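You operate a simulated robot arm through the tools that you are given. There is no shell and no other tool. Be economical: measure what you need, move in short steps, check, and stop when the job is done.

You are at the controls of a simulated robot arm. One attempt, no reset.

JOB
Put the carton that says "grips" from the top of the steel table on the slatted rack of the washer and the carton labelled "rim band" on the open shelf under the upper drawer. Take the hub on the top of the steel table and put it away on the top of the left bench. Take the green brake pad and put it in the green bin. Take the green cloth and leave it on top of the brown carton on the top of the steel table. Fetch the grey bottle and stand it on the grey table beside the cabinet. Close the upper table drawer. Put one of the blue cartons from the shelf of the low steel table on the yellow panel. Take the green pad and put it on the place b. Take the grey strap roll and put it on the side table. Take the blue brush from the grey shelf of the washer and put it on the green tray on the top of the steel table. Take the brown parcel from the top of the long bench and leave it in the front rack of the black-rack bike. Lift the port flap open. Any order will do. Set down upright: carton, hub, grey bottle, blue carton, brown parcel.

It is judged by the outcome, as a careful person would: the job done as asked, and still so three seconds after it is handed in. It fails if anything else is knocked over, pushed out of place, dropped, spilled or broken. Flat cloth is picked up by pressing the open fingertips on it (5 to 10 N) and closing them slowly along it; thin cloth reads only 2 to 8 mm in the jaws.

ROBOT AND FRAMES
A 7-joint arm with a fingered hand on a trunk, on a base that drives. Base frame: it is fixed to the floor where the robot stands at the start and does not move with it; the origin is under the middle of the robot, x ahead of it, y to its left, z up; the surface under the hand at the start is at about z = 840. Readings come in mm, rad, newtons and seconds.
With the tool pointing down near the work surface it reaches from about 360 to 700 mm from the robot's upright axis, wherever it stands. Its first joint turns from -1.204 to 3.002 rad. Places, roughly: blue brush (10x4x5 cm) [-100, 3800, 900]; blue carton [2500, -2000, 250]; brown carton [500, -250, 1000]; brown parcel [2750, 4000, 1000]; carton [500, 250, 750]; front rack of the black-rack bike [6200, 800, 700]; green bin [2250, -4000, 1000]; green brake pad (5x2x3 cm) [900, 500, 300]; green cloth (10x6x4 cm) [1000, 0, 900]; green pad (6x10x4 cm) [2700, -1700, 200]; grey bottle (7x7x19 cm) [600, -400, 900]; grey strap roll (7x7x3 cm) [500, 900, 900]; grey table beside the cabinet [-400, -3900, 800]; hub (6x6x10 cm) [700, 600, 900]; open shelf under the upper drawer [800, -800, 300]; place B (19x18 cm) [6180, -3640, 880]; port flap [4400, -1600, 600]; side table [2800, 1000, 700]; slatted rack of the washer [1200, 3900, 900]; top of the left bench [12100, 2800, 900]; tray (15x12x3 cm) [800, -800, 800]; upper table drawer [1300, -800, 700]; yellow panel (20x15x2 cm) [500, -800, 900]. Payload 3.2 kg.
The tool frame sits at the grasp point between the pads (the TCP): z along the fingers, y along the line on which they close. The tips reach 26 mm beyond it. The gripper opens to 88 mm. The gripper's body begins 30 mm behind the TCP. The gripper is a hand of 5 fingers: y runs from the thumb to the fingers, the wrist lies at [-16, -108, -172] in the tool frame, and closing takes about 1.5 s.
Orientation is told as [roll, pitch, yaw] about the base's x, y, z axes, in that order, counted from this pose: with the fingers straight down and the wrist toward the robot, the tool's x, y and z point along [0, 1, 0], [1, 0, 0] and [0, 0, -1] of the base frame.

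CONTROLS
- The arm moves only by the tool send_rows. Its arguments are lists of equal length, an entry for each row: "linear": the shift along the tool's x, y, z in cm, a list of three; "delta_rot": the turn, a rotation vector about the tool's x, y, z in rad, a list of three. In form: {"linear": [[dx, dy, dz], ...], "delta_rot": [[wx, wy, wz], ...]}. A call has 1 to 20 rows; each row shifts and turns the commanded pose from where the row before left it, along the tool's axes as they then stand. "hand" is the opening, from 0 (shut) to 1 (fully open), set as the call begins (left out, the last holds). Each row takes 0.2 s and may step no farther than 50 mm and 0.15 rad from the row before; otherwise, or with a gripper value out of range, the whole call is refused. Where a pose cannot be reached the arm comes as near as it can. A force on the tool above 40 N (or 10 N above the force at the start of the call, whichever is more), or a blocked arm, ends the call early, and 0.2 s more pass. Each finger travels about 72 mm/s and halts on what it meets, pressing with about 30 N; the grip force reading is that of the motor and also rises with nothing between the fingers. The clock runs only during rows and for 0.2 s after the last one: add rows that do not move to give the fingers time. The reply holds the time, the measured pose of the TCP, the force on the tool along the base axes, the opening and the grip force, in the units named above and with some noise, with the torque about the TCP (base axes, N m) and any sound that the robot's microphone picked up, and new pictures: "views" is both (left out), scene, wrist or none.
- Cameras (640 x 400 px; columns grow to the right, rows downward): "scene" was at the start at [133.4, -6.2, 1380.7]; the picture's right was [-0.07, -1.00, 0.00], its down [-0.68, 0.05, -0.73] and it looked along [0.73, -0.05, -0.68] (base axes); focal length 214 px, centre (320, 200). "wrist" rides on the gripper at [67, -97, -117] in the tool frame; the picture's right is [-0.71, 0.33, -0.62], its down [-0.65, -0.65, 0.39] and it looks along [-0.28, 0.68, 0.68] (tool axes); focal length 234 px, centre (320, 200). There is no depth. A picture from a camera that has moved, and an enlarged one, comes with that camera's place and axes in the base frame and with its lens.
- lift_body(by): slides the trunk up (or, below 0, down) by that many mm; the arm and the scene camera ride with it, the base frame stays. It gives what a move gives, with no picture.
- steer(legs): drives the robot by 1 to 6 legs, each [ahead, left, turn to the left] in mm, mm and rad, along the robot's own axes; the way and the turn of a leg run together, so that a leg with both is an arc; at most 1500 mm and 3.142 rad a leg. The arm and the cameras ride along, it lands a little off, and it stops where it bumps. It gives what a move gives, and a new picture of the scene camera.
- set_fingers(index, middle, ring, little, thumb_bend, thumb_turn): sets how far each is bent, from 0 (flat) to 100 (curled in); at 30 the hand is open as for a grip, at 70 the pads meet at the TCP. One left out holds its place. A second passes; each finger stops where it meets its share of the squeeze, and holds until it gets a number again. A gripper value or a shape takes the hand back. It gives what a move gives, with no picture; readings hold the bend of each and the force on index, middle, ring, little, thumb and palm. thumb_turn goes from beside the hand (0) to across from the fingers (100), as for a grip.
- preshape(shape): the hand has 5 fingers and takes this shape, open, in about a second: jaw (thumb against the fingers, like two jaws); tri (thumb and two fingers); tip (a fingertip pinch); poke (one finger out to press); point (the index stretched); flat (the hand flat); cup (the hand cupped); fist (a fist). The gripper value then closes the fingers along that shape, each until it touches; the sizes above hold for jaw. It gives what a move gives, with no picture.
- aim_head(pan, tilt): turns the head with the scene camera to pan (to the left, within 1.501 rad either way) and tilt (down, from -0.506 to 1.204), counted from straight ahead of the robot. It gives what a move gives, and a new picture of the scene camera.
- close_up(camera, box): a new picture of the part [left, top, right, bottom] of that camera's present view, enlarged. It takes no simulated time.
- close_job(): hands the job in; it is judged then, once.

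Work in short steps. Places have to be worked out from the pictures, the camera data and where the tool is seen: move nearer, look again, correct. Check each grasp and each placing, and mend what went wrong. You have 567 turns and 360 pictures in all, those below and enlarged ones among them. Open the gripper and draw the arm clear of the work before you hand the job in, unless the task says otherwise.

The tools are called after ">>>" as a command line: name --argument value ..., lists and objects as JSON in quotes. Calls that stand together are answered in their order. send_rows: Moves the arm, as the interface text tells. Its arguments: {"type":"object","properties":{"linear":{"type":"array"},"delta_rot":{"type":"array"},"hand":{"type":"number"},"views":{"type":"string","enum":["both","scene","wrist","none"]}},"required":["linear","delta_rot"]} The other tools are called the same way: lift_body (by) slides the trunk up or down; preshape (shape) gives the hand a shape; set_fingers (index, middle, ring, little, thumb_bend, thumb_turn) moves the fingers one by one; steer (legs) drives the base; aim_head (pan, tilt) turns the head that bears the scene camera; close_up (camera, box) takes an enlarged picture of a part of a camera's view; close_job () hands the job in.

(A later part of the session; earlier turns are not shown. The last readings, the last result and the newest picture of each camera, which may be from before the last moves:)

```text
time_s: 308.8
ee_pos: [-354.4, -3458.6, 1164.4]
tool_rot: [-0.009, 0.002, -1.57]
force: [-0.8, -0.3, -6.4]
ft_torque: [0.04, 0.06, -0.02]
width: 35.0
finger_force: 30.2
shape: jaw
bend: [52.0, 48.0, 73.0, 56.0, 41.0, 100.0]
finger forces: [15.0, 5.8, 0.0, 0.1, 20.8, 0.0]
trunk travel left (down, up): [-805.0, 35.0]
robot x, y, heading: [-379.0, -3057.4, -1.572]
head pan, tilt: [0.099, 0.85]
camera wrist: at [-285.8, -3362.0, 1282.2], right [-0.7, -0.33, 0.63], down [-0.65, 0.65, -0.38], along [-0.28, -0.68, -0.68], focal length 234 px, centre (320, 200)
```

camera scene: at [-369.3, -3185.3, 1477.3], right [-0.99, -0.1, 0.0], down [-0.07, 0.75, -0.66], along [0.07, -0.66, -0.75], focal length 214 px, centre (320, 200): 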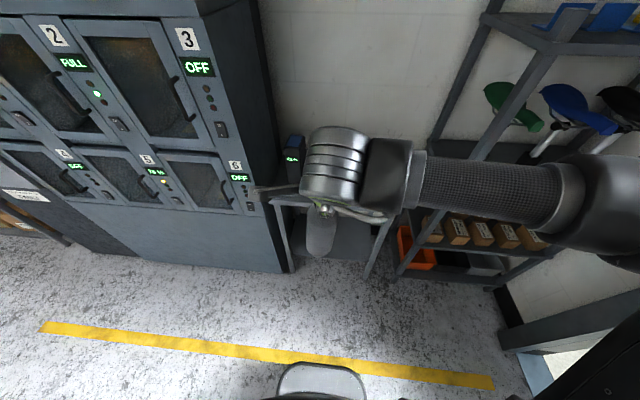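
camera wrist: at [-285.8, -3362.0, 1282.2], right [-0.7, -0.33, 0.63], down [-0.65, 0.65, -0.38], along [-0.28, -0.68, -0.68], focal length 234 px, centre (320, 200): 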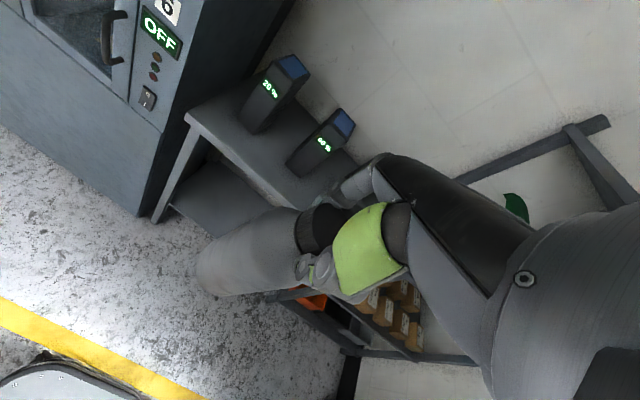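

Free strip on the table is y ≈ −3745..−3865; I aim for [−306,−3800], between the devices. Drive 200, extend, then look.

>>> steer --legs '[[200, 0, 0]]'

>>> send_rows --linear '[[1, 2.8, 1], [1, 2.8, 1], [1, 2.8, 1], [1, 2.8, 1], [0.8, 2.8, 1]]' --delta_rot '[[0, 0, 0], [0, 0, 0], [0, 0, 0], [0, 0, 0], [0, 0, 0]]' --views "both"

```text
time_s: 310.4
ee_pos: [-353.4, -3657.3, 1163.5]
tool_rot: [-0.006, 0.002, -1.567]
force: [-0.3, 0.9, -6.0]
ft_torque: [0.0, 0.04, 0.03]
width: 34.9
finger_force: 29.9
shape: jaw
bend: [52.0, 48.0, 73.0, 56.0, 41.0, 100.0]
finger forces: [15.1, 5.8, 0.1, 0.0, 20.8, 0.0]
trunk travel left (down, up): [-805.0, 35.0]
robot x, y, heading: [-376.2, -3252.3, -1.572]
head pan, tilt: [0.099, 0.85]
camera scene: at [-368.9, -3384.5, 1477.3], right [-0.99, -0.1, 0.0], down [-0.08, 0.75, -0.66], along [0.07, -0.66, -0.75], focal length 214 px, centre (320, 200)
```

scene: 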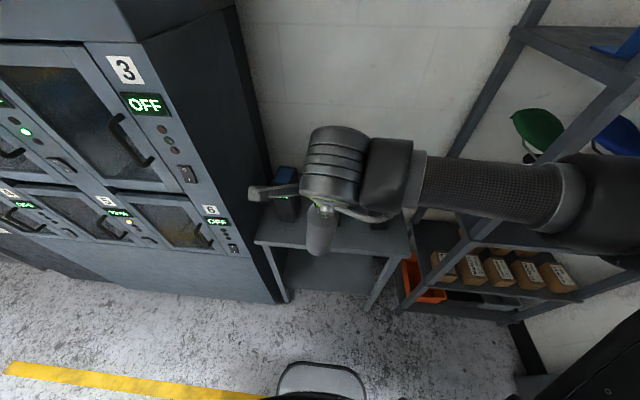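

```text
time_s: 311.6
ee_pos: [-304.0, -3800.0, 1112.9]
tool_rot: [-0.009, 0.003, -1.567]
force: [-0.6, -0.5, -6.5]
ft_torque: [-0.01, 0.09, 0.02]
width: 34.5
finger_force: 30.0
shape: jaw
bend: [52.0, 48.0, 73.0, 56.0, 42.0, 100.0]
finger forces: [15.6, 5.5, 0.1, 0.0, 20.7, 0.0]
trunk travel left (down, up): [-805.0, 35.0]
robot x, y, heading: [-379.0, -3254.2, -1.569]
head pan, tilt: [0.099, 0.85]
camera scene: at [-368.1, -3387.4, 1477.0], right [-0.99, -0.1, 0.0], down [-0.08, 0.75, -0.66], along [0.07, -0.65, -0.75], focal length 214 px, centre (320, 200)
camera wrist: at [-235.7, -3703.6, 1230.8], right [-0.7, -0.34, 0.63], down [-0.65, 0.65, -0.38], along [-0.28, -0.68, -0.68], focal length 234 px, centre (320, 200)
```

scene: 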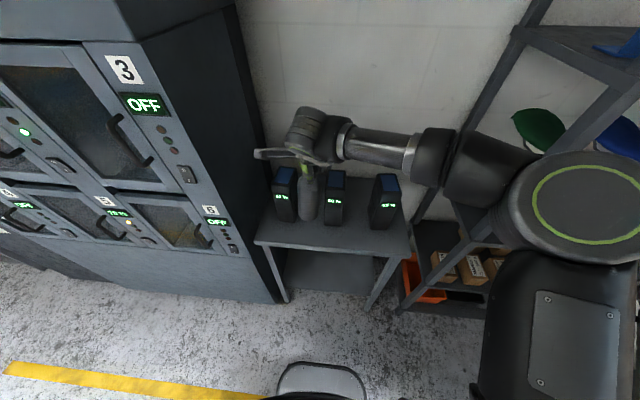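
wrist: 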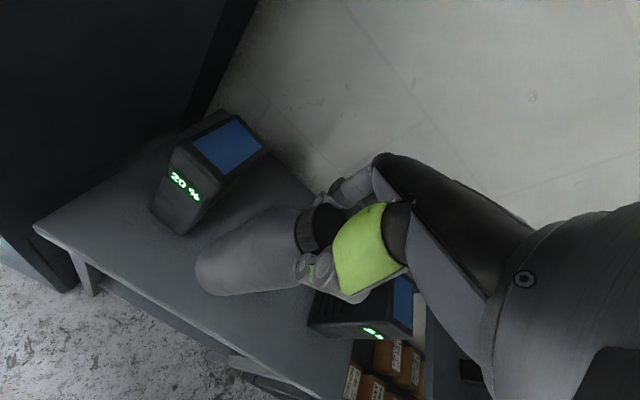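

I shift to [−272,−3818], midway between two devices, and lower to contact.

>>> send_rows --linear '[[1.6, 0.9, 1.5], [1.6, 0.9, 2], [0, 0, 3], [0, 0, 3], [0, 0, 1.5]]' --delta_rot '[[0, 0, 0], [0, 0, 0], [0, 0, 0], [0, 0, 0], [0, 0, 0]]' --views "both"

```text
time_s: 312.8
ee_pos: [-274.0, -3814.2, 1002.9]
tool_rot: [-0.008, 0.002, -1.568]
force: [1.0, 0.6, -6.1]
ft_torque: [0.04, 0.02, -0.01]
width: 34.7
finger_force: 29.8
shape: jaw
bend: [52.0, 49.0, 73.0, 56.0, 42.0, 100.0]
finger forces: [15.6, 5.5, 0.1, 0.1, 20.7, 0.0]
trunk travel left (down, up): [-805.0, 35.0]
robot x, y, heading: [-378.3, -3256.6, -1.569]
head pan, tilt: [0.099, 0.85]
camera scene: at [-368.7, -3385.5, 1477.2], right [-0.99, -0.1, 0.0], down [-0.08, 0.75, -0.66], along [0.07, -0.66, -0.75], focal length 214 px, centre (320, 200)
camera wrist: at [-205.6, -3719.0, 1121.2], right [-0.7, -0.34, 0.63], down [-0.65, 0.65, -0.38], along [-0.28, -0.68, -0.68], focal length 234 px, centre (320, 200)
```

scene: 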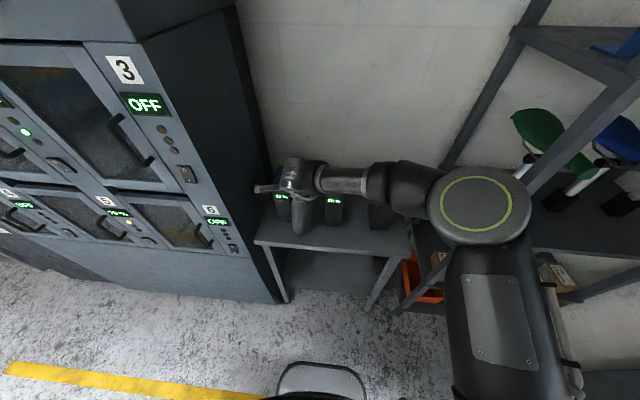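
wrist: 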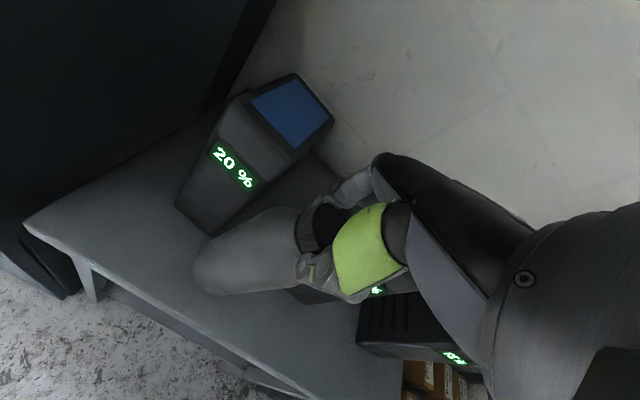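

I continue down in small steps until it touches.

>>> send_rows --linear '[[0, 0, 0.8], [0, 0, 0.6], [0, 0, 0.5], [0, 0, 0.5], [0, 0, 0.5], [0, 0, 0.5], [0, 0, 0.5]]' --delta_rot '[[0, 0, 0], [0, 0, 0], [0, 0, 0], [0, 0, 0], [0, 0, 0], [0, 0, 0], [0, 0, 0]]' --views "both"

```text
time_s: 314.2
ee_pos: [-269.7, -3817.0, 984.0]
tool_rot: [0.006, -0.022, -1.564]
force: [1.5, 3.5, 22.6]
ft_torque: [0.73, 0.22, -0.04]
width: 38.4
finger_force: 30.0
shape: jaw
bend: [51.0, 48.0, 73.0, 56.0, 40.0, 100.0]
finger forces: [21.5, 7.3, 0.1, 0.1, 35.5, 0.0]
trunk travel left (down, up): [-805.0, 35.0]
robot x, y, heading: [-378.4, -3254.2, -1.569]
head pan, tilt: [0.099, 0.85]
stopped in row 6: the force on the tool passed its limit at 44 N (the readings are from after the stop); the commanded pose is now the measured one
camera scene: at [-368.9, -3381.6, 1477.5], right [-0.99, -0.1, 0.0], down [-0.08, 0.75, -0.66], along [0.07, -0.66, -0.75], focal length 214 px, centre (320, 200)
camera wrist: at [-203.4, -3718.4, 1100.2], right [-0.71, -0.32, 0.63], down [-0.65, 0.64, -0.41], along [-0.27, -0.7, -0.66], focal length 234 px, centre (320, 200)
```

scene: 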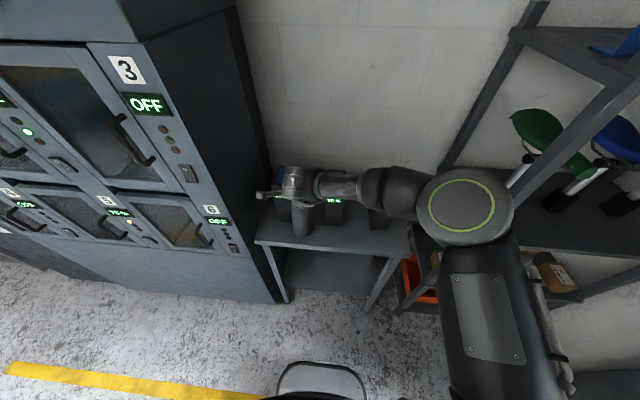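
wrist: 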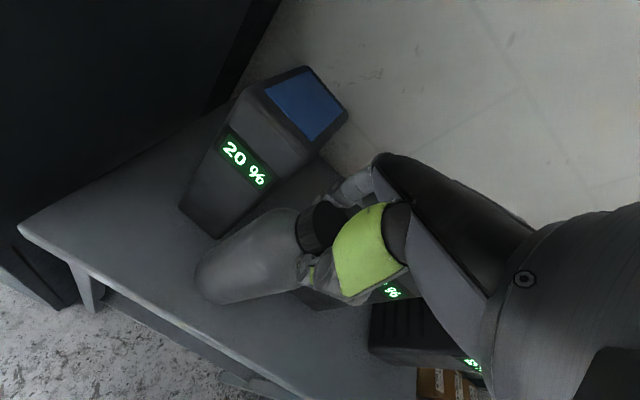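

Contact made. I relieve the pressure by 2 mm and check that the bottle stands on the table before opening.

>>> send_rows --linear '[[0, 0, -0.25], [0, 0, 0]]' --delta_rot '[[0.022, 0, 0], [0, 0, 0]]' --views "none"

>>> close_up --camera "scene" --box '[230, 140, 430, 270]'

```text
time_s: 314.8
ee_pos: [-271.6, -3816.2, 985.2]
tool_rot: [0.004, 0.003, -1.566]
force: [1.2, -0.9, 17.5]
ft_torque: [-0.16, 0.07, 0.02]
width: 38.1
finger_force: 30.1
shape: jaw
bend: [51.0, 48.0, 73.0, 56.0, 40.0, 100.0]
finger forces: [19.1, 10.0, 0.0, 0.0, 24.0, 0.0]
trunk travel left (down, up): [-805.0, 35.0]
robot x, y, heading: [-379.7, -3257.5, -1.571]
head pan, tilt: [0.099, 0.85]
```

```text
3.08 times, centred on (330, 205) of scene
camera zoom: at [-368.9, -3380.1, 1477.7], right [-0.99, -0.1, 0.0], down [-0.08, 0.75, -0.66], along [0.07, -0.66, -0.75], focal length 660 px, centre (289, 185)
```

zoom: 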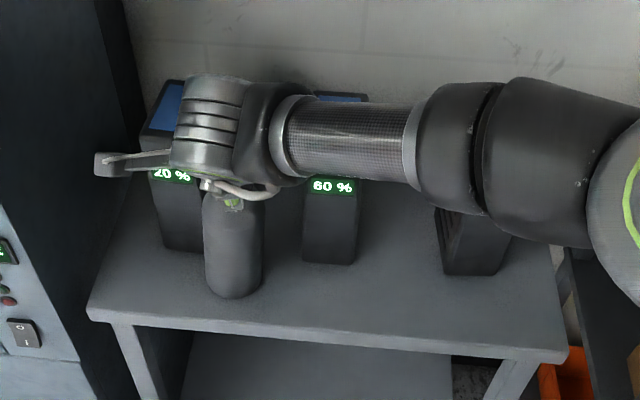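

Bottle stands well on the table with clearance on all sides. I open and rise straight up.

>>> send_rows --linear '[[0, 0, 0], [0, 0, 0], [0, 0, 0], [0, 0, 0], [0, 0, 0], [0, 0, -2], [0, 0, -3], [0, 0, -4], [0, 0, -3]]' --delta_rot '[[0, 0, 0], [0, 0, 0], [0, 0, 0], [0, 0, 0], [0, 0, 0], [0, 0, 0], [0, 0, 0], [0, 0, 0], [0, 0, 0]]' --hand 1 --views "both"

```text
time_s: 316.8
ee_pos: [-271.8, -3818.9, 1101.8]
tool_rot: [0.002, 0.007, -1.565]
force: [-0.4, 0.7, -0.1]
ft_torque: [-0.01, 0.01, 0.02]
width: 87.9
finger_force: 0.1
shape: jaw
bend: [30.0, 30.0, 30.0, 30.0, 30.0, 97.0]
finger forces: [0.0, 0.1, 0.2, 0.0, 0.0, 0.1]
trunk travel left (down, up): [-805.0, 35.0]
robot x, y, heading: [-379.6, -3254.7, -1.567]
head pan, tilt: [0.099, 0.85]
camera scene: at [-368.9, -3383.7, 1477.3], right [-0.99, -0.1, 0.0], down [-0.08, 0.75, -0.66], along [0.07, -0.66, -0.75], focal length 214 px, centre (320, 200)
camera wrist: at [-204.3, -3723.1, 1220.9], right [-0.71, -0.34, 0.62], down [-0.65, 0.65, -0.39], along [-0.27, -0.68, -0.68], focal length 234 px, centre (320, 200)
```

scene: 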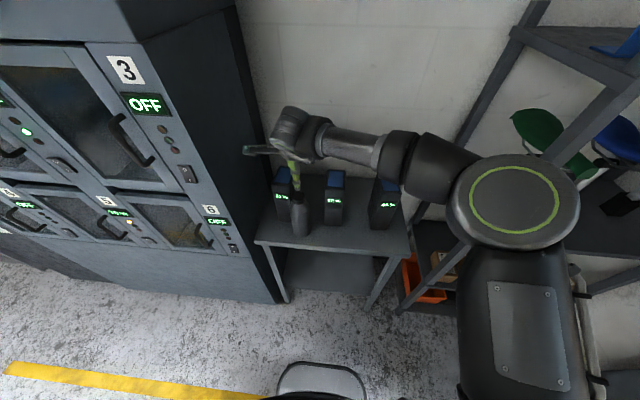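
wrist: 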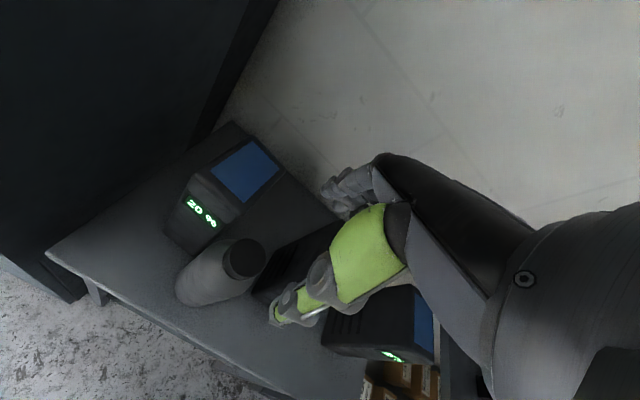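

The bottle stands on the grey table. Next the green pad at ≈[2640,−1667] on the low shelf, nearest the +x side; I drive around to that side.

>>> send_rows --linear '[[-2, -4, -1], [-2, -4, -1], [-2, -4, 0], [-2, -4, 0], [-2, -2, 0]]' --delta_rot '[[0, 0, 0], [0, 0, 0], [0, 0, 0], [0, 0, 0], [0, 0, 0]]' --views "none"

>>> steer --legs '[[-450, 0, 0], [0, 0, 1.57], [1500, 0, 0], [1500, 0, 0], [750, 0, 0], [0, 0, 1.57]]'

>>> aim_head --pan 0.5 --tilt 0.5

```text
time_s: 318.0
ee_pos: [-374.6, -3639.0, 1122.5]
tool_rot: [0.005, 0.007, -1.566]
force: [0.1, 0.3, -0.5]
ft_torque: [0.01, -0.03, 0.01]
width: 87.6
finger_force: 0.0
shape: jaw
bend: [30.0, 30.0, 30.0, 30.0, 30.0, 97.0]
finger forces: [0.1, 0.0, 0.0, 0.0, 0.0, 0.0]
trunk travel left (down, up): [-805.0, 35.0]
robot x, y, heading: [-377.2, -3258.6, -1.571]
head pan, tilt: [0.099, 0.85]
```

```text
time_s: 346.1
ee_pos: [3365.8, -2352.2, 1121.6]
tool_rot: [0.004, 0.008, 1.585]
force: [-0.3, -0.1, -0.7]
ft_torque: [-0.01, 0.01, 0.02]
width: 88.1
finger_force: 0.1
shape: jaw
bend: [30.0, 30.0, 30.0, 30.0, 30.0, 97.0]
finger forces: [0.0, 0.0, 0.0, 0.1, 0.1, 0.0]
trunk travel left (down, up): [-805.0, 35.0]
robot x, y, heading: [3375.4, -2737.1, 1.578]
head pan, tilt: [0.099, 0.85]
camera scene: at [3365.3, -2609.1, 1477.3], right [0.99, 0.11, 0.0], down [0.08, -0.75, -0.66], along [-0.07, 0.66, -0.75], focal length 214 px, centre (320, 200)
```

scene: 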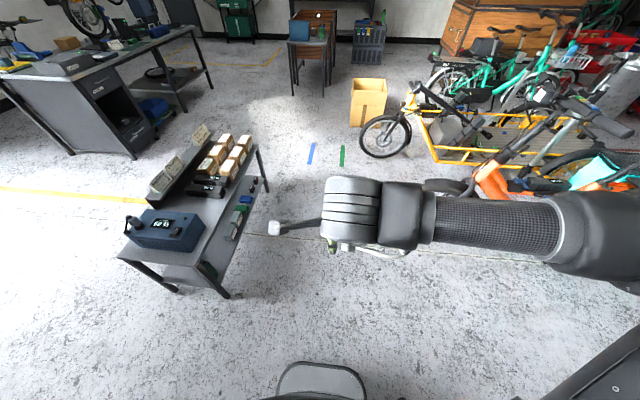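

```text
time_s: 347.0
ee_pos: [3364.4, -2352.9, 1121.5]
tool_rot: [0.001, 0.007, 1.585]
force: [0.1, -0.2, 0.2]
ft_torque: [-0.01, 0.01, 0.0]
width: 88.0
finger_force: 0.1
shape: jaw
bend: [30.0, 30.0, 30.0, 30.0, 30.0, 97.0]
finger forces: [0.1, 0.1, 0.0, 0.0, 0.0, 0.1]
trunk travel left (down, up): [-805.0, 35.0]
robot x, y, heading: [3374.6, -2736.2, 1.586]
head pan, tilt: [0.499, 0.499]
camera scene: at [3329.7, -2607.5, 1507.2], right [0.87, 0.49, 0.0], down [0.23, -0.42, -0.88], along [-0.43, 0.77, -0.48], focal length 214 px, centre (320, 200)
```

scene: 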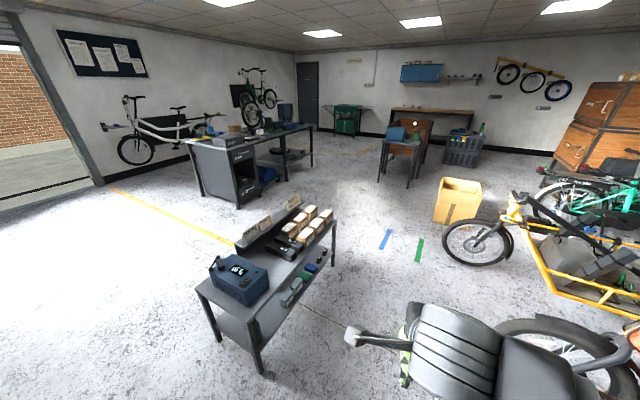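

Low table's +x side is at x≈2745. I drive to [3330,−1670] and face it, lowering the trunk.

>>> steer --legs '[[1070, 0, 0], [0, 0, 1.56]]'

>>> lift_body --by -400

>>> lift_body --by -380

>>> aim_head --pan 0.1 --tilt 0.5

```text
time_s: 356.3
ee_pos: [2976.3, -1679.2, 1122.2]
tool_rot: [0.001, 0.006, -3.134]
force: [0.4, -0.4, -0.1]
ft_torque: [0.0, 0.01, 0.03]
width: 87.9
finger_force: 0.0
shape: jaw
bend: [30.0, 30.0, 30.0, 30.0, 30.0, 97.0]
finger forces: [0.0, 0.1, 0.0, 0.1, 0.0, 0.1]
trunk travel left (down, up): [-805.0, 35.0]
robot x, y, heading: [3358.2, -1671.3, -3.133]
head pan, tilt: [0.499, 0.499]
camera scene: at [3231.4, -1715.9, 1507.3], right [-0.48, 0.88, 0.0], down [0.42, 0.23, -0.88], along [-0.77, -0.42, -0.48], focal length 214 px, centre (320, 200)
```

scene: 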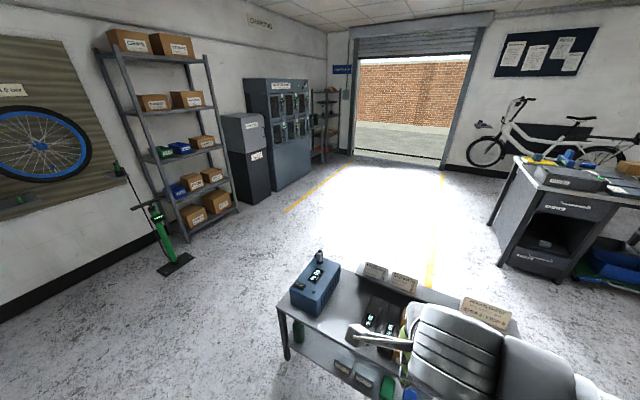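

```text
time_s: 360.1
ee_pos: [2976.9, -1678.0, 720.8]
tool_rot: [0.002, 0.007, -3.136]
force: [-0.1, 0.2, 0.1]
ft_torque: [0.01, 0.01, -0.01]
width: 87.7
finger_force: 0.1
shape: jaw
bend: [30.0, 30.0, 30.0, 30.0, 30.0, 97.0]
finger forces: [0.0, 0.0, 0.1, 0.0, 0.0, 0.0]
trunk travel left (down, up): [-405.0, 435.0]
robot x, y, heading: [3359.8, -1672.5, -3.142]
head pan, tilt: [0.499, 0.499]
```

```text
time_s: 363.8
ee_pos: [2977.3, -1677.5, 341.7]
tool_rot: [0.002, 0.007, -3.133]
force: [0.2, 0.4, -0.2]
ft_torque: [0.02, 0.01, -0.04]
width: 87.8
finger_force: 0.1
shape: jaw
bend: [30.0, 30.0, 30.0, 30.0, 30.0, 97.0]
finger forces: [0.1, 0.0, 0.0, 0.1, 0.1, 0.1]
trunk travel left (down, up): [-25.0, 815.0]
robot x, y, heading: [3361.6, -1672.0, -3.139]
head pan, tilt: [0.499, 0.499]
```

```text
time_s: 364.7
ee_pos: [2976.8, -1677.7, 341.6]
tool_rot: [0.001, 0.008, -3.134]
force: [-0.6, 0.8, -0.6]
ft_torque: [0.0, -0.05, 0.02]
width: 88.0
finger_force: 0.0
shape: jaw
bend: [30.0, 30.0, 30.0, 30.0, 30.0, 97.0]
finger forces: [0.0, 0.0, 0.1, 0.0, 0.0, 0.1]
trunk travel left (down, up): [-25.0, 815.0]
robot x, y, heading: [3361.7, -1672.7, -3.136]
head pan, tilt: [0.099, 0.499]
camera scene: at [3220.6, -1681.5, 727.3], right [-0.1, 0.99, 0.0], down [0.48, 0.05, -0.88], along [-0.87, -0.09, -0.48], focal length 214 px, centre (320, 200)
```

scene: 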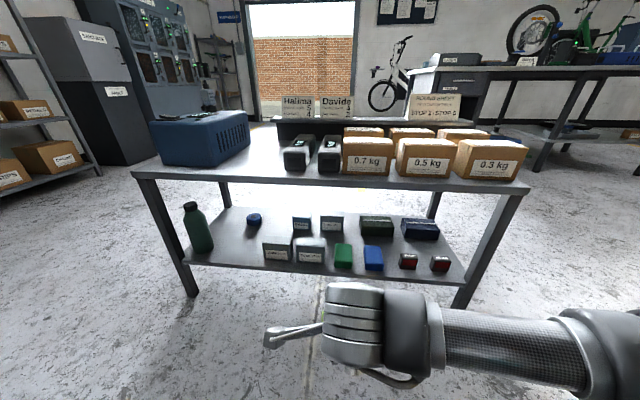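

The green pad is at the front edge, ≈[2670,−1661]. I zoom in to get its orientation.

>>> close_up --camera "scene" --box '[260, 200, 460, 290]'

>>> send_rows --linear '[[0, 0, 0]]' --delta_rot '[[0, 0, 0]]' --views "wrist"

```text
3.20 times, centred on (360, 245) of scene
camera zoom: at [3220.6, -1681.5, 727.3], right [-0.1, 0.99, 0.0], down [0.48, 0.05, -0.88], along [-0.87, -0.09, -0.48], focal length 686 px, centre (192, 56)
```

zoom: 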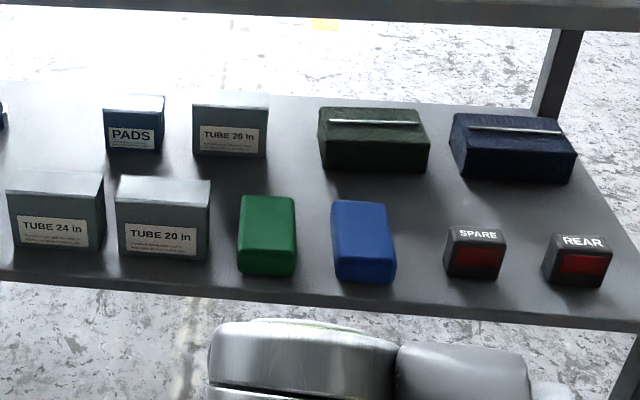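

```text
time_s: 365.1
ee_pos: [2976.5, -1677.3, 340.7]
tool_rot: [0.002, 0.006, -3.135]
force: [-0.5, 0.4, -1.1]
ft_torque: [0.01, 0.02, 0.03]
width: 88.1
finger_force: 0.1
shape: jaw
bend: [30.0, 30.0, 30.0, 30.0, 30.0, 97.0]
finger forces: [0.0, 0.1, 0.0, 0.1, 0.0, 0.0]
trunk travel left (down, up): [-25.0, 815.0]
robot x, y, heading: [3363.9, -1671.6, -3.136]
head pan, tilt: [0.099, 0.499]
camera wrist: at [3075.0, -1744.4, 460.2], right [-0.34, 0.71, 0.62], down [0.65, 0.65, -0.39], along [-0.68, 0.27, -0.68], focal length 234 px, centre (320, 200)
```

wrist: 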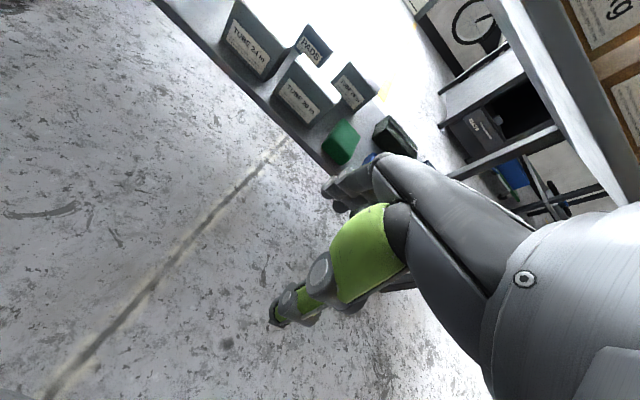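

The pad's long side is along x, so I must close along y. I'll stand at about [3030,−1228] facing −y, with the pad to front-right.

>>> steer --legs '[[0, -445, 0], [0, 0, 1.57], [0, -320, 0]]'

>>> aim_head --pan -0.6 --tilt 0.7

```text
time_s: 373.3
ee_pos: [3058.7, -1607.4, 345.9]
tool_rot: [-0.04, -0.009, -1.55]
force: [-0.7, -0.1, 0.7]
ft_torque: [0.0, 0.03, 0.01]
width: 88.2
finger_force: 0.1
shape: jaw
bend: [30.0, 30.0, 30.0, 30.0, 30.0, 97.0]
finger forces: [0.1, 0.0, 0.1, 0.1, 0.0, 0.1]
trunk travel left (down, up): [-25.0, 815.0]
robot x, y, heading: [3043.7, -1225.1, -1.563]
head pan, tilt: [0.099, 0.499]
camera scene: at [3070.9, -1360.6, 729.8], right [-0.99, -0.11, 0.03], down [-0.08, 0.47, -0.88], along [0.08, -0.88, -0.47], focal length 214 px, centre (320, 200)
```

scene: 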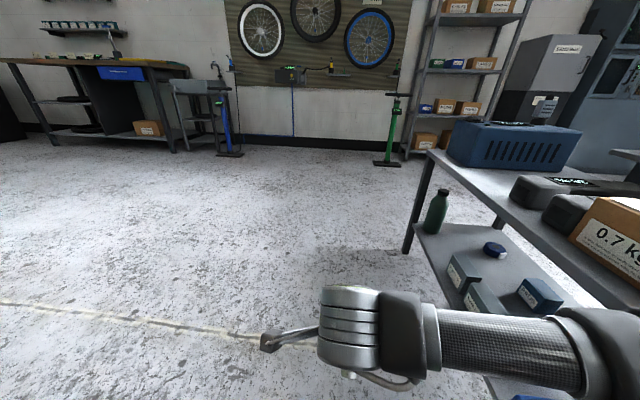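

```text
time_s: 374.4
ee_pos: [3059.4, -1605.6, 346.8]
tool_rot: [-0.045, -0.02, -1.544]
force: [-0.2, -0.7, 0.2]
ft_torque: [0.01, 0.01, 0.01]
width: 88.0
finger_force: 0.0
shape: jaw
bend: [30.0, 30.0, 30.0, 30.0, 30.0, 97.0]
finger forces: [0.0, 0.1, 0.1, 0.0, 0.0, 0.0]
trunk travel left (down, up): [-25.0, 815.0]
robot x, y, heading: [3046.8, -1230.6, -1.56]
head pan, tilt: [-0.6, 0.7]
camera scene: at [3010.2, -1340.4, 712.4], right [-0.83, 0.56, 0.01], down [0.34, 0.53, -0.78], along [-0.44, -0.64, -0.63], focal length 214 px, centre (320, 200)
```

scene: 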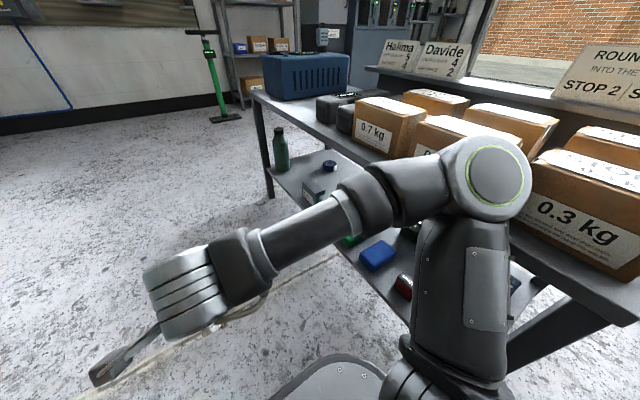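

The robot reads a slight tilt — the elbow may be touching the low table. I move away at once.

>>> steer --legs '[[0, 200, 0]]'

>>> aim_head --pan -0.9 --tilt 0.5

```text
time_s: 376.0
ee_pos: [3251.0, -1608.5, 341.6]
tool_rot: [-0.013, 0.001, -1.553]
force: [0.0, 0.8, -1.1]
ft_torque: [0.01, 0.02, 0.01]
width: 87.8
finger_force: 0.0
shape: jaw
bend: [30.0, 30.0, 30.0, 30.0, 30.0, 97.0]
finger forces: [0.1, 0.1, 0.0, 0.1, 0.1, 0.0]
trunk travel left (down, up): [-25.0, 815.0]
robot x, y, heading: [3241.0, -1221.6, -1.561]
head pan, tilt: [-0.6, 0.7]
camera scene: at [3195.5, -1345.8, 709.6], right [-0.83, 0.56, 0.0], down [0.36, 0.53, -0.76], along [-0.43, -0.63, -0.64], focal length 214 px, centre (320, 200)
```

scene: 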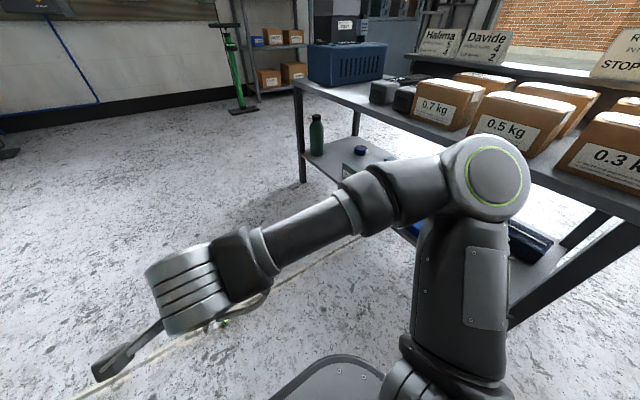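

```text
time_s: 376.8
ee_pos: [3251.6, -1607.8, 341.8]
tool_rot: [-0.012, 0.0, -1.549]
force: [-0.1, -0.2, 0.3]
ft_torque: [0.02, 0.01, 0.04]
width: 88.1
finger_force: 0.1
shape: jaw
bend: [30.0, 30.0, 30.0, 30.0, 30.0, 97.0]
finger forces: [0.0, 0.0, 0.0, 0.0, 0.0, 0.2]
trunk travel left (down, up): [-25.0, 815.0]
robot x, y, heading: [3243.9, -1225.3, -1.566]
head pan, tilt: [-0.901, 0.499]
camera scene: at [3172.2, -1332.4, 727.2], right [-0.63, 0.78, 0.0], down [0.37, 0.3, -0.88], along [-0.68, -0.55, -0.48], focal length 214 px, centre (320, 200)
```

scene: 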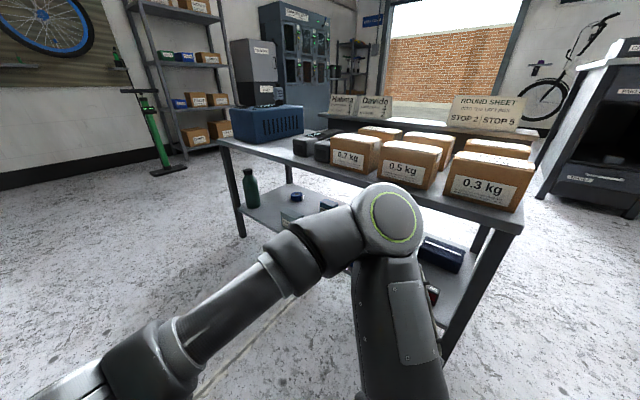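

The cartons look in place, but I'll compare later. An approach facing +y would keep the elbow away from the table; I test whether the hand can reach front-left with zero yaw, here in free space.

>>> send_rows --linear '[[4, 0.5, 0], [4, 0.5, 0], [4, 0.5, 0], [4, 0.5, 0], [4, 0.5, 0], [4, 0.5, 0], [4, 0.5, 0], [4, 0.5, 0]]' --delta_rot '[[0, 0, 0], [0, 0, 0], [0, 0, 0], [0, 0, 0], [0, 0, 0], [0, 0, 0], [0, 0, 0], [0, 0, 0]]' --views "scene"

```text
time_s: 378.6
ee_pos: [3521.7, -1650.3, 345.5]
tool_rot: [0.001, 0.002, -1.574]
force: [-0.5, 0.1, -0.1]
ft_torque: [0.01, 0.01, -0.04]
width: 88.0
finger_force: 0.0
shape: jaw
bend: [30.0, 30.0, 30.0, 30.0, 30.0, 97.0]
finger forces: [0.1, 0.0, 0.0, 0.0, 0.0, 0.0]
out of reach, approached as far as the arm can: row 7, 8
trunk travel left (down, up): [-25.0, 815.0]
robot x, y, heading: [3241.4, -1222.6, -1.562]
head pan, tilt: [-0.901, 0.499]
camera scene: at [3172.2, -1332.4, 727.3], right [-0.63, 0.78, 0.0], down [0.37, 0.3, -0.88], along [-0.68, -0.55, -0.48], focal length 214 px, centre (320, 200)
```

scene: 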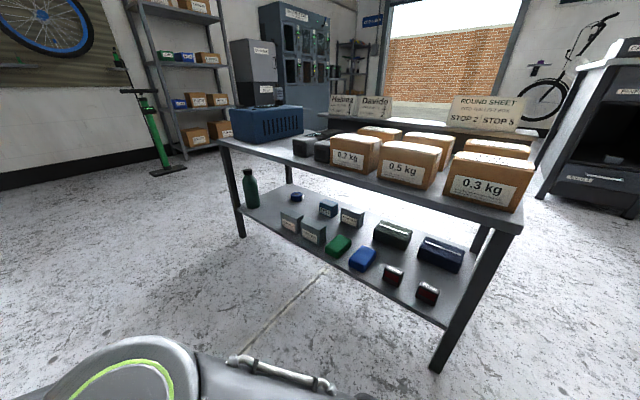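

Reach is fine to ~280 mm left. The unobstructed view lets me check the table; I zoom in.

>>> close_up --camera "scene" --box '[220, 90, 540, 310]'

```text
1.82 times, centred on (380, 200) of scene
camera zoom: at [3172.2, -1332.4, 727.3], right [-0.63, 0.78, 0.0], down [0.37, 0.3, -0.88], along [-0.68, -0.55, -0.48], focal length 390 px, centre (211, 200)
```

zoom: 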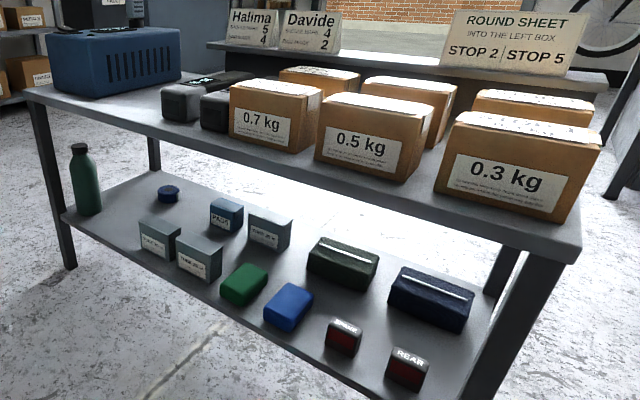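

No visible displacement. I'll approach from the south: stand at ≈[3030,−2060], heading 1.82.

>>> send_rows --linear '[[-4, -0.5, 0], [-4, -0.5, 0], [-4, -0.5, 0], [-4, -0.5, 0], [-4, -0.5, 0], [-4, -0.5, 0], [-4, -0.5, 0]]' --delta_rot '[[0, 0, 0], [0, 0, 0], [0, 0, 0], [0, 0, 0], [0, 0, 0], [0, 0, 0], [0, 0, 0]]' --views "none"

>>> steer --legs '[[0, 160, 0], [835, 0, 0], [0, 0, -2.897], [0, 340, 0], [90, 0, 0]]'

>>> aim_head --pan 0.5 --tilt 0.7

```text
time_s: 380.2
ee_pos: [3247.7, -1611.0, 343.5]
tool_rot: [-0.013, 0.002, -1.551]
force: [0.3, -0.2, -0.1]
ft_torque: [0.02, 0.03, 0.01]
width: 88.2
finger_force: 0.0
shape: jaw
bend: [30.0, 30.0, 30.0, 30.0, 30.0, 97.0]
finger forces: [0.0, 0.1, 0.1, 0.1, 0.0, 0.0]
trunk travel left (down, up): [-25.0, 815.0]
robot x, y, heading: [3240.3, -1226.0, -1.566]
head pan, tilt: [-0.901, 0.499]
```

```text
time_s: 395.0
ee_pos: [2958.2, -1681.9, 343.1]
tool_rot: [-0.012, 0.0, 1.827]
force: [-0.1, 0.9, 0.2]
ft_torque: [0.0, 0.0, 0.01]
width: 87.9
finger_force: 0.1
shape: jaw
bend: [30.0, 30.0, 30.0, 30.0, 30.0, 97.0]
finger forces: [0.0, 0.0, 0.1, 0.0, 0.0, 0.0]
trunk travel left (down, up): [-25.0, 815.0]
robot x, y, heading: [3054.7, -2053.4, 1.815]
head pan, tilt: [-0.901, 0.499]
camera scene: at [3098.1, -1935.4, 727.3], right [0.79, -0.61, 0.0], down [-0.29, -0.38, -0.88], along [0.54, 0.7, -0.48], focal length 214 px, centre (320, 200)
```

scene: 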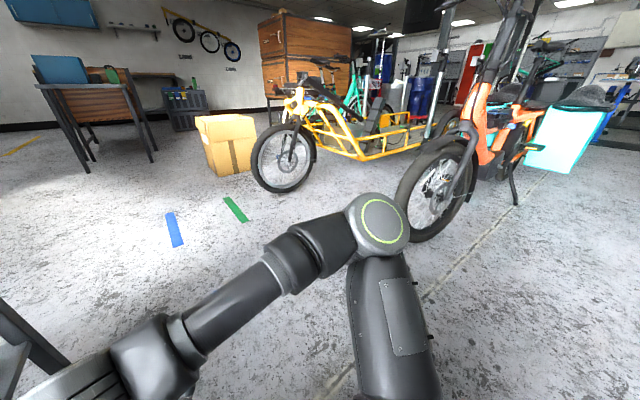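

```text
time_s: 396.5
ee_pos: [2957.5, -1681.6, 343.6]
tool_rot: [-0.012, -0.001, 1.826]
force: [-0.3, 0.1, 0.1]
ft_torque: [0.03, 0.0, 0.01]
width: 87.9
finger_force: 0.0
shape: jaw
bend: [30.0, 30.0, 30.0, 30.0, 30.0, 97.0]
finger forces: [0.0, 0.0, 0.0, 0.1, 0.0, 0.0]
trunk travel left (down, up): [-25.0, 815.0]
robot x, y, heading: [3056.4, -2056.6, 1.816]
head pan, tilt: [0.499, 0.7]
camera scene: at [2985.2, -1944.9, 709.6], right [0.74, 0.68, 0.0], down [0.44, -0.47, -0.77], along [-0.52, 0.56, -0.64], focal length 214 px, centre (320, 200)
```

scene: 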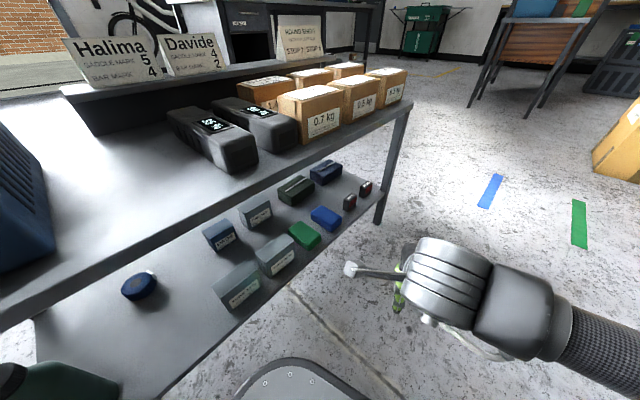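

Good view. I zoom for exact pad and neighbour positions; then I'll slide the open hand in along the pad's length, straddling it.

>>> close_up --camera "scene" --box '[200, 160, 400, 310]'

>>> send_rows --linear '[[2, 0, 2.5], [2, 0, 2.5], [2, 0, 2]]' --delta_rot '[[0, 0, 0.1], [0, 0, 0.1], [0, 0, 0.055]]' --hand 0.9 --views "wrist"

```text
2.67 times, centred on (300, 235) of scene
camera zoom: at [2985.2, -1944.9, 709.6], right [0.74, 0.68, 0.0], down [0.44, -0.47, -0.77], along [-0.52, 0.56, -0.64], focal length 572 px, centre (373, 107)
```

zoom: 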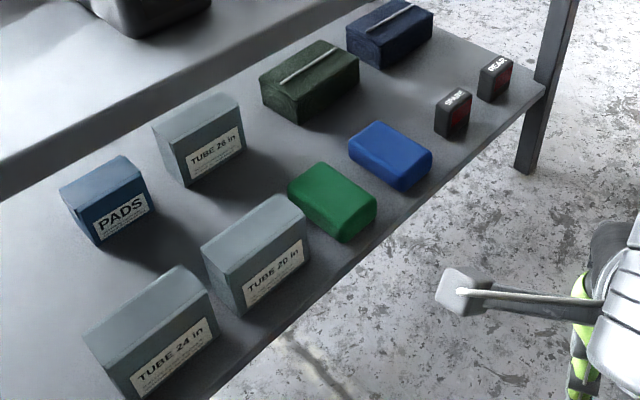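

```text
time_s: 397.3
ee_pos: [2901.2, -1691.2, 272.1]
tool_rot: [-0.008, -0.003, 1.57]
force: [-0.1, -0.1, 0.1]
ft_torque: [-0.03, -0.03, -0.01]
width: 79.4
finger_force: 0.1
shape: jaw
bend: [34.0, 31.0, 35.0, 33.0, 14.0, 98.0]
finger forces: [0.0, 0.0, 0.1, 0.0, 0.0, 0.1]
trunk travel left (down, up): [-25.0, 815.0]
robot x, y, heading: [3053.5, -2054.5, 1.812]
head pan, tilt: [0.499, 0.7]
camera wrist: at [2833.6, -1789.9, 389.6], right [0.7, 0.33, 0.63], down [0.65, -0.65, -0.38], along [0.29, 0.68, -0.67], focal length 234 px, centre (320, 200)
```

wrist: 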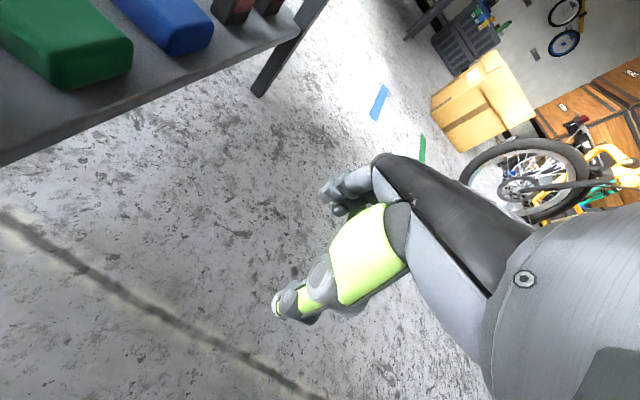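

Pad centre ≈[2670,−1667], gaps ~30 mm each side. I set the opening to 72 mm, lower to z≈238 outside, then slide in along −x.

>>> send_rows --linear '[[0, 1.1, 1.7], [0, 1.1, 1.7], [4.5, 0, 0], [4.5, 0, 0]]' --delta_rot '[[0, 0, 0], [0, 0, 0], [0, 0, 0], [0, 0, 0]]' --hand 0.82 --views "both"

```text
time_s: 398.3
ee_pos: [2812.3, -1669.7, 238.0]
tool_rot: [-0.011, -0.004, 1.572]
force: [0.0, 0.7, 0.0]
ft_torque: [0.01, 0.0, 0.03]
width: 72.2
finger_force: 0.3
shape: jaw
bend: [37.0, 32.0, 28.0, 36.0, 9.0, 98.0]
finger forces: [0.0, 0.0, 0.0, 0.1, 0.0, 0.1]
trunk travel left (down, up): [-25.0, 815.0]
robot x, y, heading: [3054.0, -2055.2, 1.82]
head pan, tilt: [0.499, 0.7]
camera scene: at [2985.2, -1944.9, 709.6], right [0.74, 0.68, 0.0], down [0.44, -0.47, -0.77], along [-0.52, 0.56, -0.64], focal length 214 px, centre (320, 200)
camera wrist: at [2743.9, -1768.1, 354.8], right [0.7, 0.33, 0.63], down [0.66, -0.65, -0.38], along [0.29, 0.68, -0.67], focal length 234 px, centre (320, 200)
```

scene: 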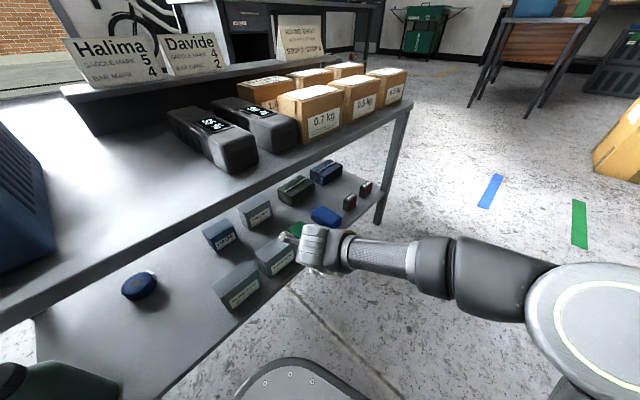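
wrist: 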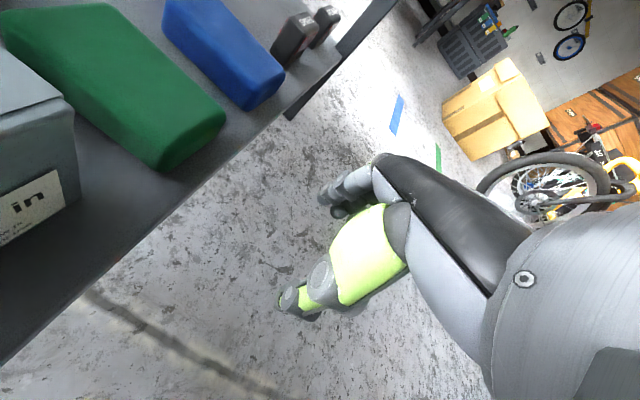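

Wrist view puts the pad's centre line nearer y≈−1675. I shift 5 mm and slide in with force guard.

>>> send_rows --linear '[[2, -0.5, 0], [3, 0, 0], [3, 0, 0], [3, 0, 0]]' --delta_rot '[[0, 0, 0], [0, 0, 0], [0, 0, 0], [0, 0, 0]]' --hand 0.8 --views "wrist"

```text
time_s: 399.3
ee_pos: [2701.8, -1675.5, 235.8]
tool_rot: [-0.012, -0.001, 1.572]
force: [-0.3, 0.1, -0.3]
ft_torque: [0.0, 0.02, -0.07]
width: 70.7
finger_force: 0.0
shape: jaw
bend: [37.0, 32.0, 27.0, 37.0, 9.0, 98.0]
finger forces: [0.1, 0.0, 0.0, 0.1, 0.2, 0.1]
trunk travel left (down, up): [-25.0, 815.0]
robot x, y, heading: [3055.3, -2054.4, 1.816]
head pan, tilt: [0.499, 0.7]
camera wrist: at [2634.8, -1773.6, 353.1], right [0.7, 0.33, 0.63], down [0.65, -0.65, -0.38], along [0.29, 0.68, -0.67], focal length 234 px, centre (320, 200)
```

wrist: 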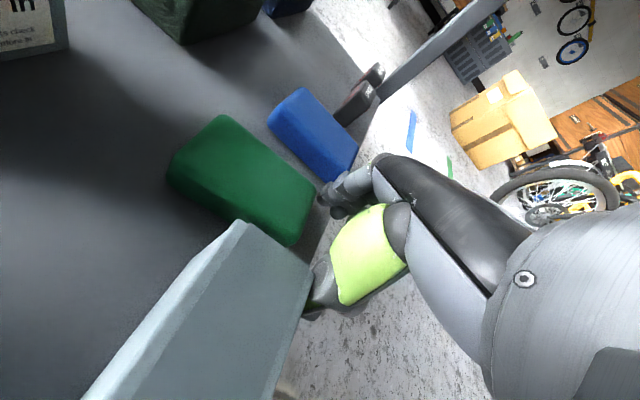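

Still free. I slide another 35 mm.

>>> send_rows --linear '[[1.8, 0, 0], [1.7, 0, 0]]' --delta_rot '[[0, 0, 0], [0, 0, 0]]' --views "both"

```text
time_s: 399.9
ee_pos: [2701.9, -1674.9, 236.2]
tool_rot: [-0.013, 0.0, 1.571]
force: [0.4, -0.5, -0.3]
ft_torque: [0.0, -0.02, 0.03]
width: 70.7
finger_force: 0.0
shape: jaw
bend: [37.0, 32.0, 27.0, 37.0, 9.0, 98.0]
finger forces: [0.0, 0.0, 0.0, 0.0, 0.1, 0.1]
out of reach, approached as far as the arm can: row 1, 2
trunk travel left (down, up): [-25.0, 815.0]
robot x, y, heading: [3054.0, -2056.2, 1.813]
head pan, tilt: [0.499, 0.7]
camera scene: at [2985.1, -1944.9, 709.6], right [0.74, 0.68, 0.0], down [0.44, -0.47, -0.76], along [-0.52, 0.56, -0.64], focal length 214 px, centre (320, 200)
camera wrist: at [2635.0, -1773.5, 353.1], right [0.7, 0.33, 0.63], down [0.65, -0.65, -0.38], along [0.29, 0.68, -0.67], focal length 234 px, centre (320, 200)
```

scene: 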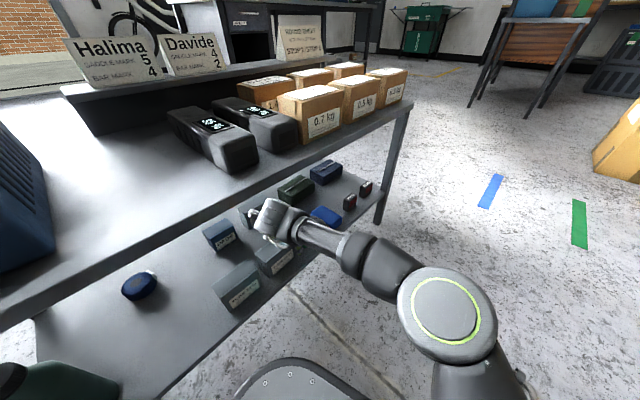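
wrist: 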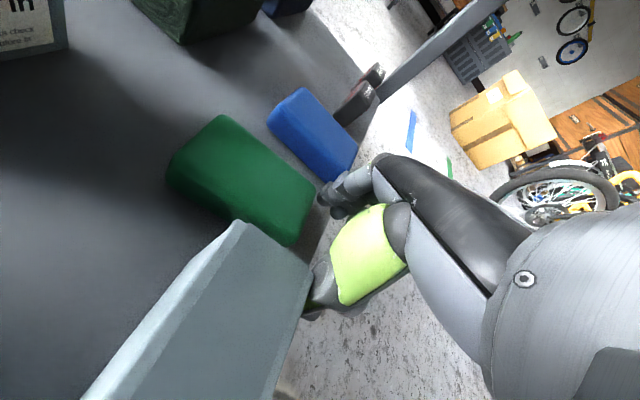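

Arm reach ends here; the base still has clearance, so I strafe left 40 mm.

>>> steer --legs '[[10, 42, 0]]'

>>> send_rows --linear '[[0, 0, 0]]' --delta_rot '[[0, 0, 0]]' --views "wrist"

```text
time_s: 400.8
ee_pos: [2658.3, -1674.1, 236.4]
tool_rot: [-0.013, -0.002, 1.57]
force: [-0.3, 0.8, 0.4]
ft_torque: [-0.01, 0.02, -0.01]
width: 70.7
finger_force: 0.0
shape: jaw
bend: [37.0, 32.0, 27.0, 37.0, 9.0, 98.0]
finger forces: [0.0, 0.0, 0.1, 0.0, 0.0, 0.1]
trunk travel left (down, up): [-25.0, 815.0]
robot x, y, heading: [3012.2, -2056.7, 1.817]
head pan, tilt: [0.499, 0.7]
camera scene: at [2942.1, -1945.4, 709.6], right [0.74, 0.68, 0.0], down [0.44, -0.47, -0.76], along [-0.52, 0.56, -0.64], focal length 214 px, centre (320, 200)
```

scene: 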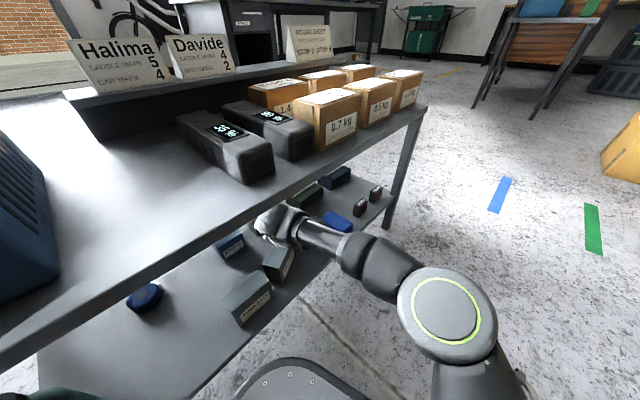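

```text
time_s: 401.2
ee_pos: [2658.4, -1675.8, 235.7]
tool_rot: [-0.01, -0.001, 1.572]
force: [0.0, 0.4, 0.7]
ft_torque: [0.0, -0.01, 0.0]
width: 70.5
finger_force: 0.0
shape: jaw
bend: [37.0, 32.0, 27.0, 37.0, 9.0, 98.0]
finger forces: [0.0, 0.0, 0.0, 0.1, 0.0, 0.0]
trunk travel left (down, up): [-25.0, 815.0]
robot x, y, heading: [3013.0, -2053.0, 1.813]
head pan, tilt: [0.499, 0.7]
camera wrist: at [2592.0, -1774.0, 353.2], right [0.7, 0.33, 0.63], down [0.65, -0.65, -0.38], along [0.29, 0.68, -0.67], focal length 234 px, centre (320, 200)
```

wrist: 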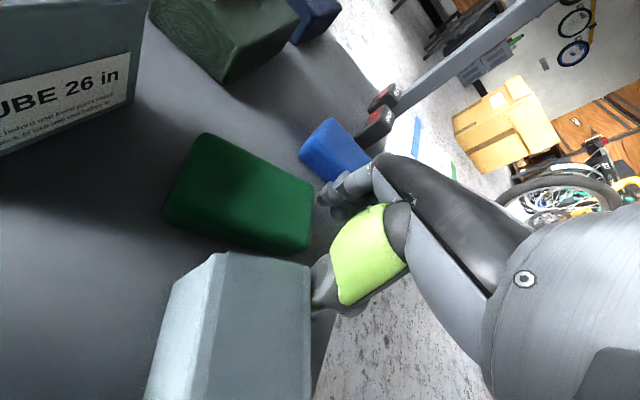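

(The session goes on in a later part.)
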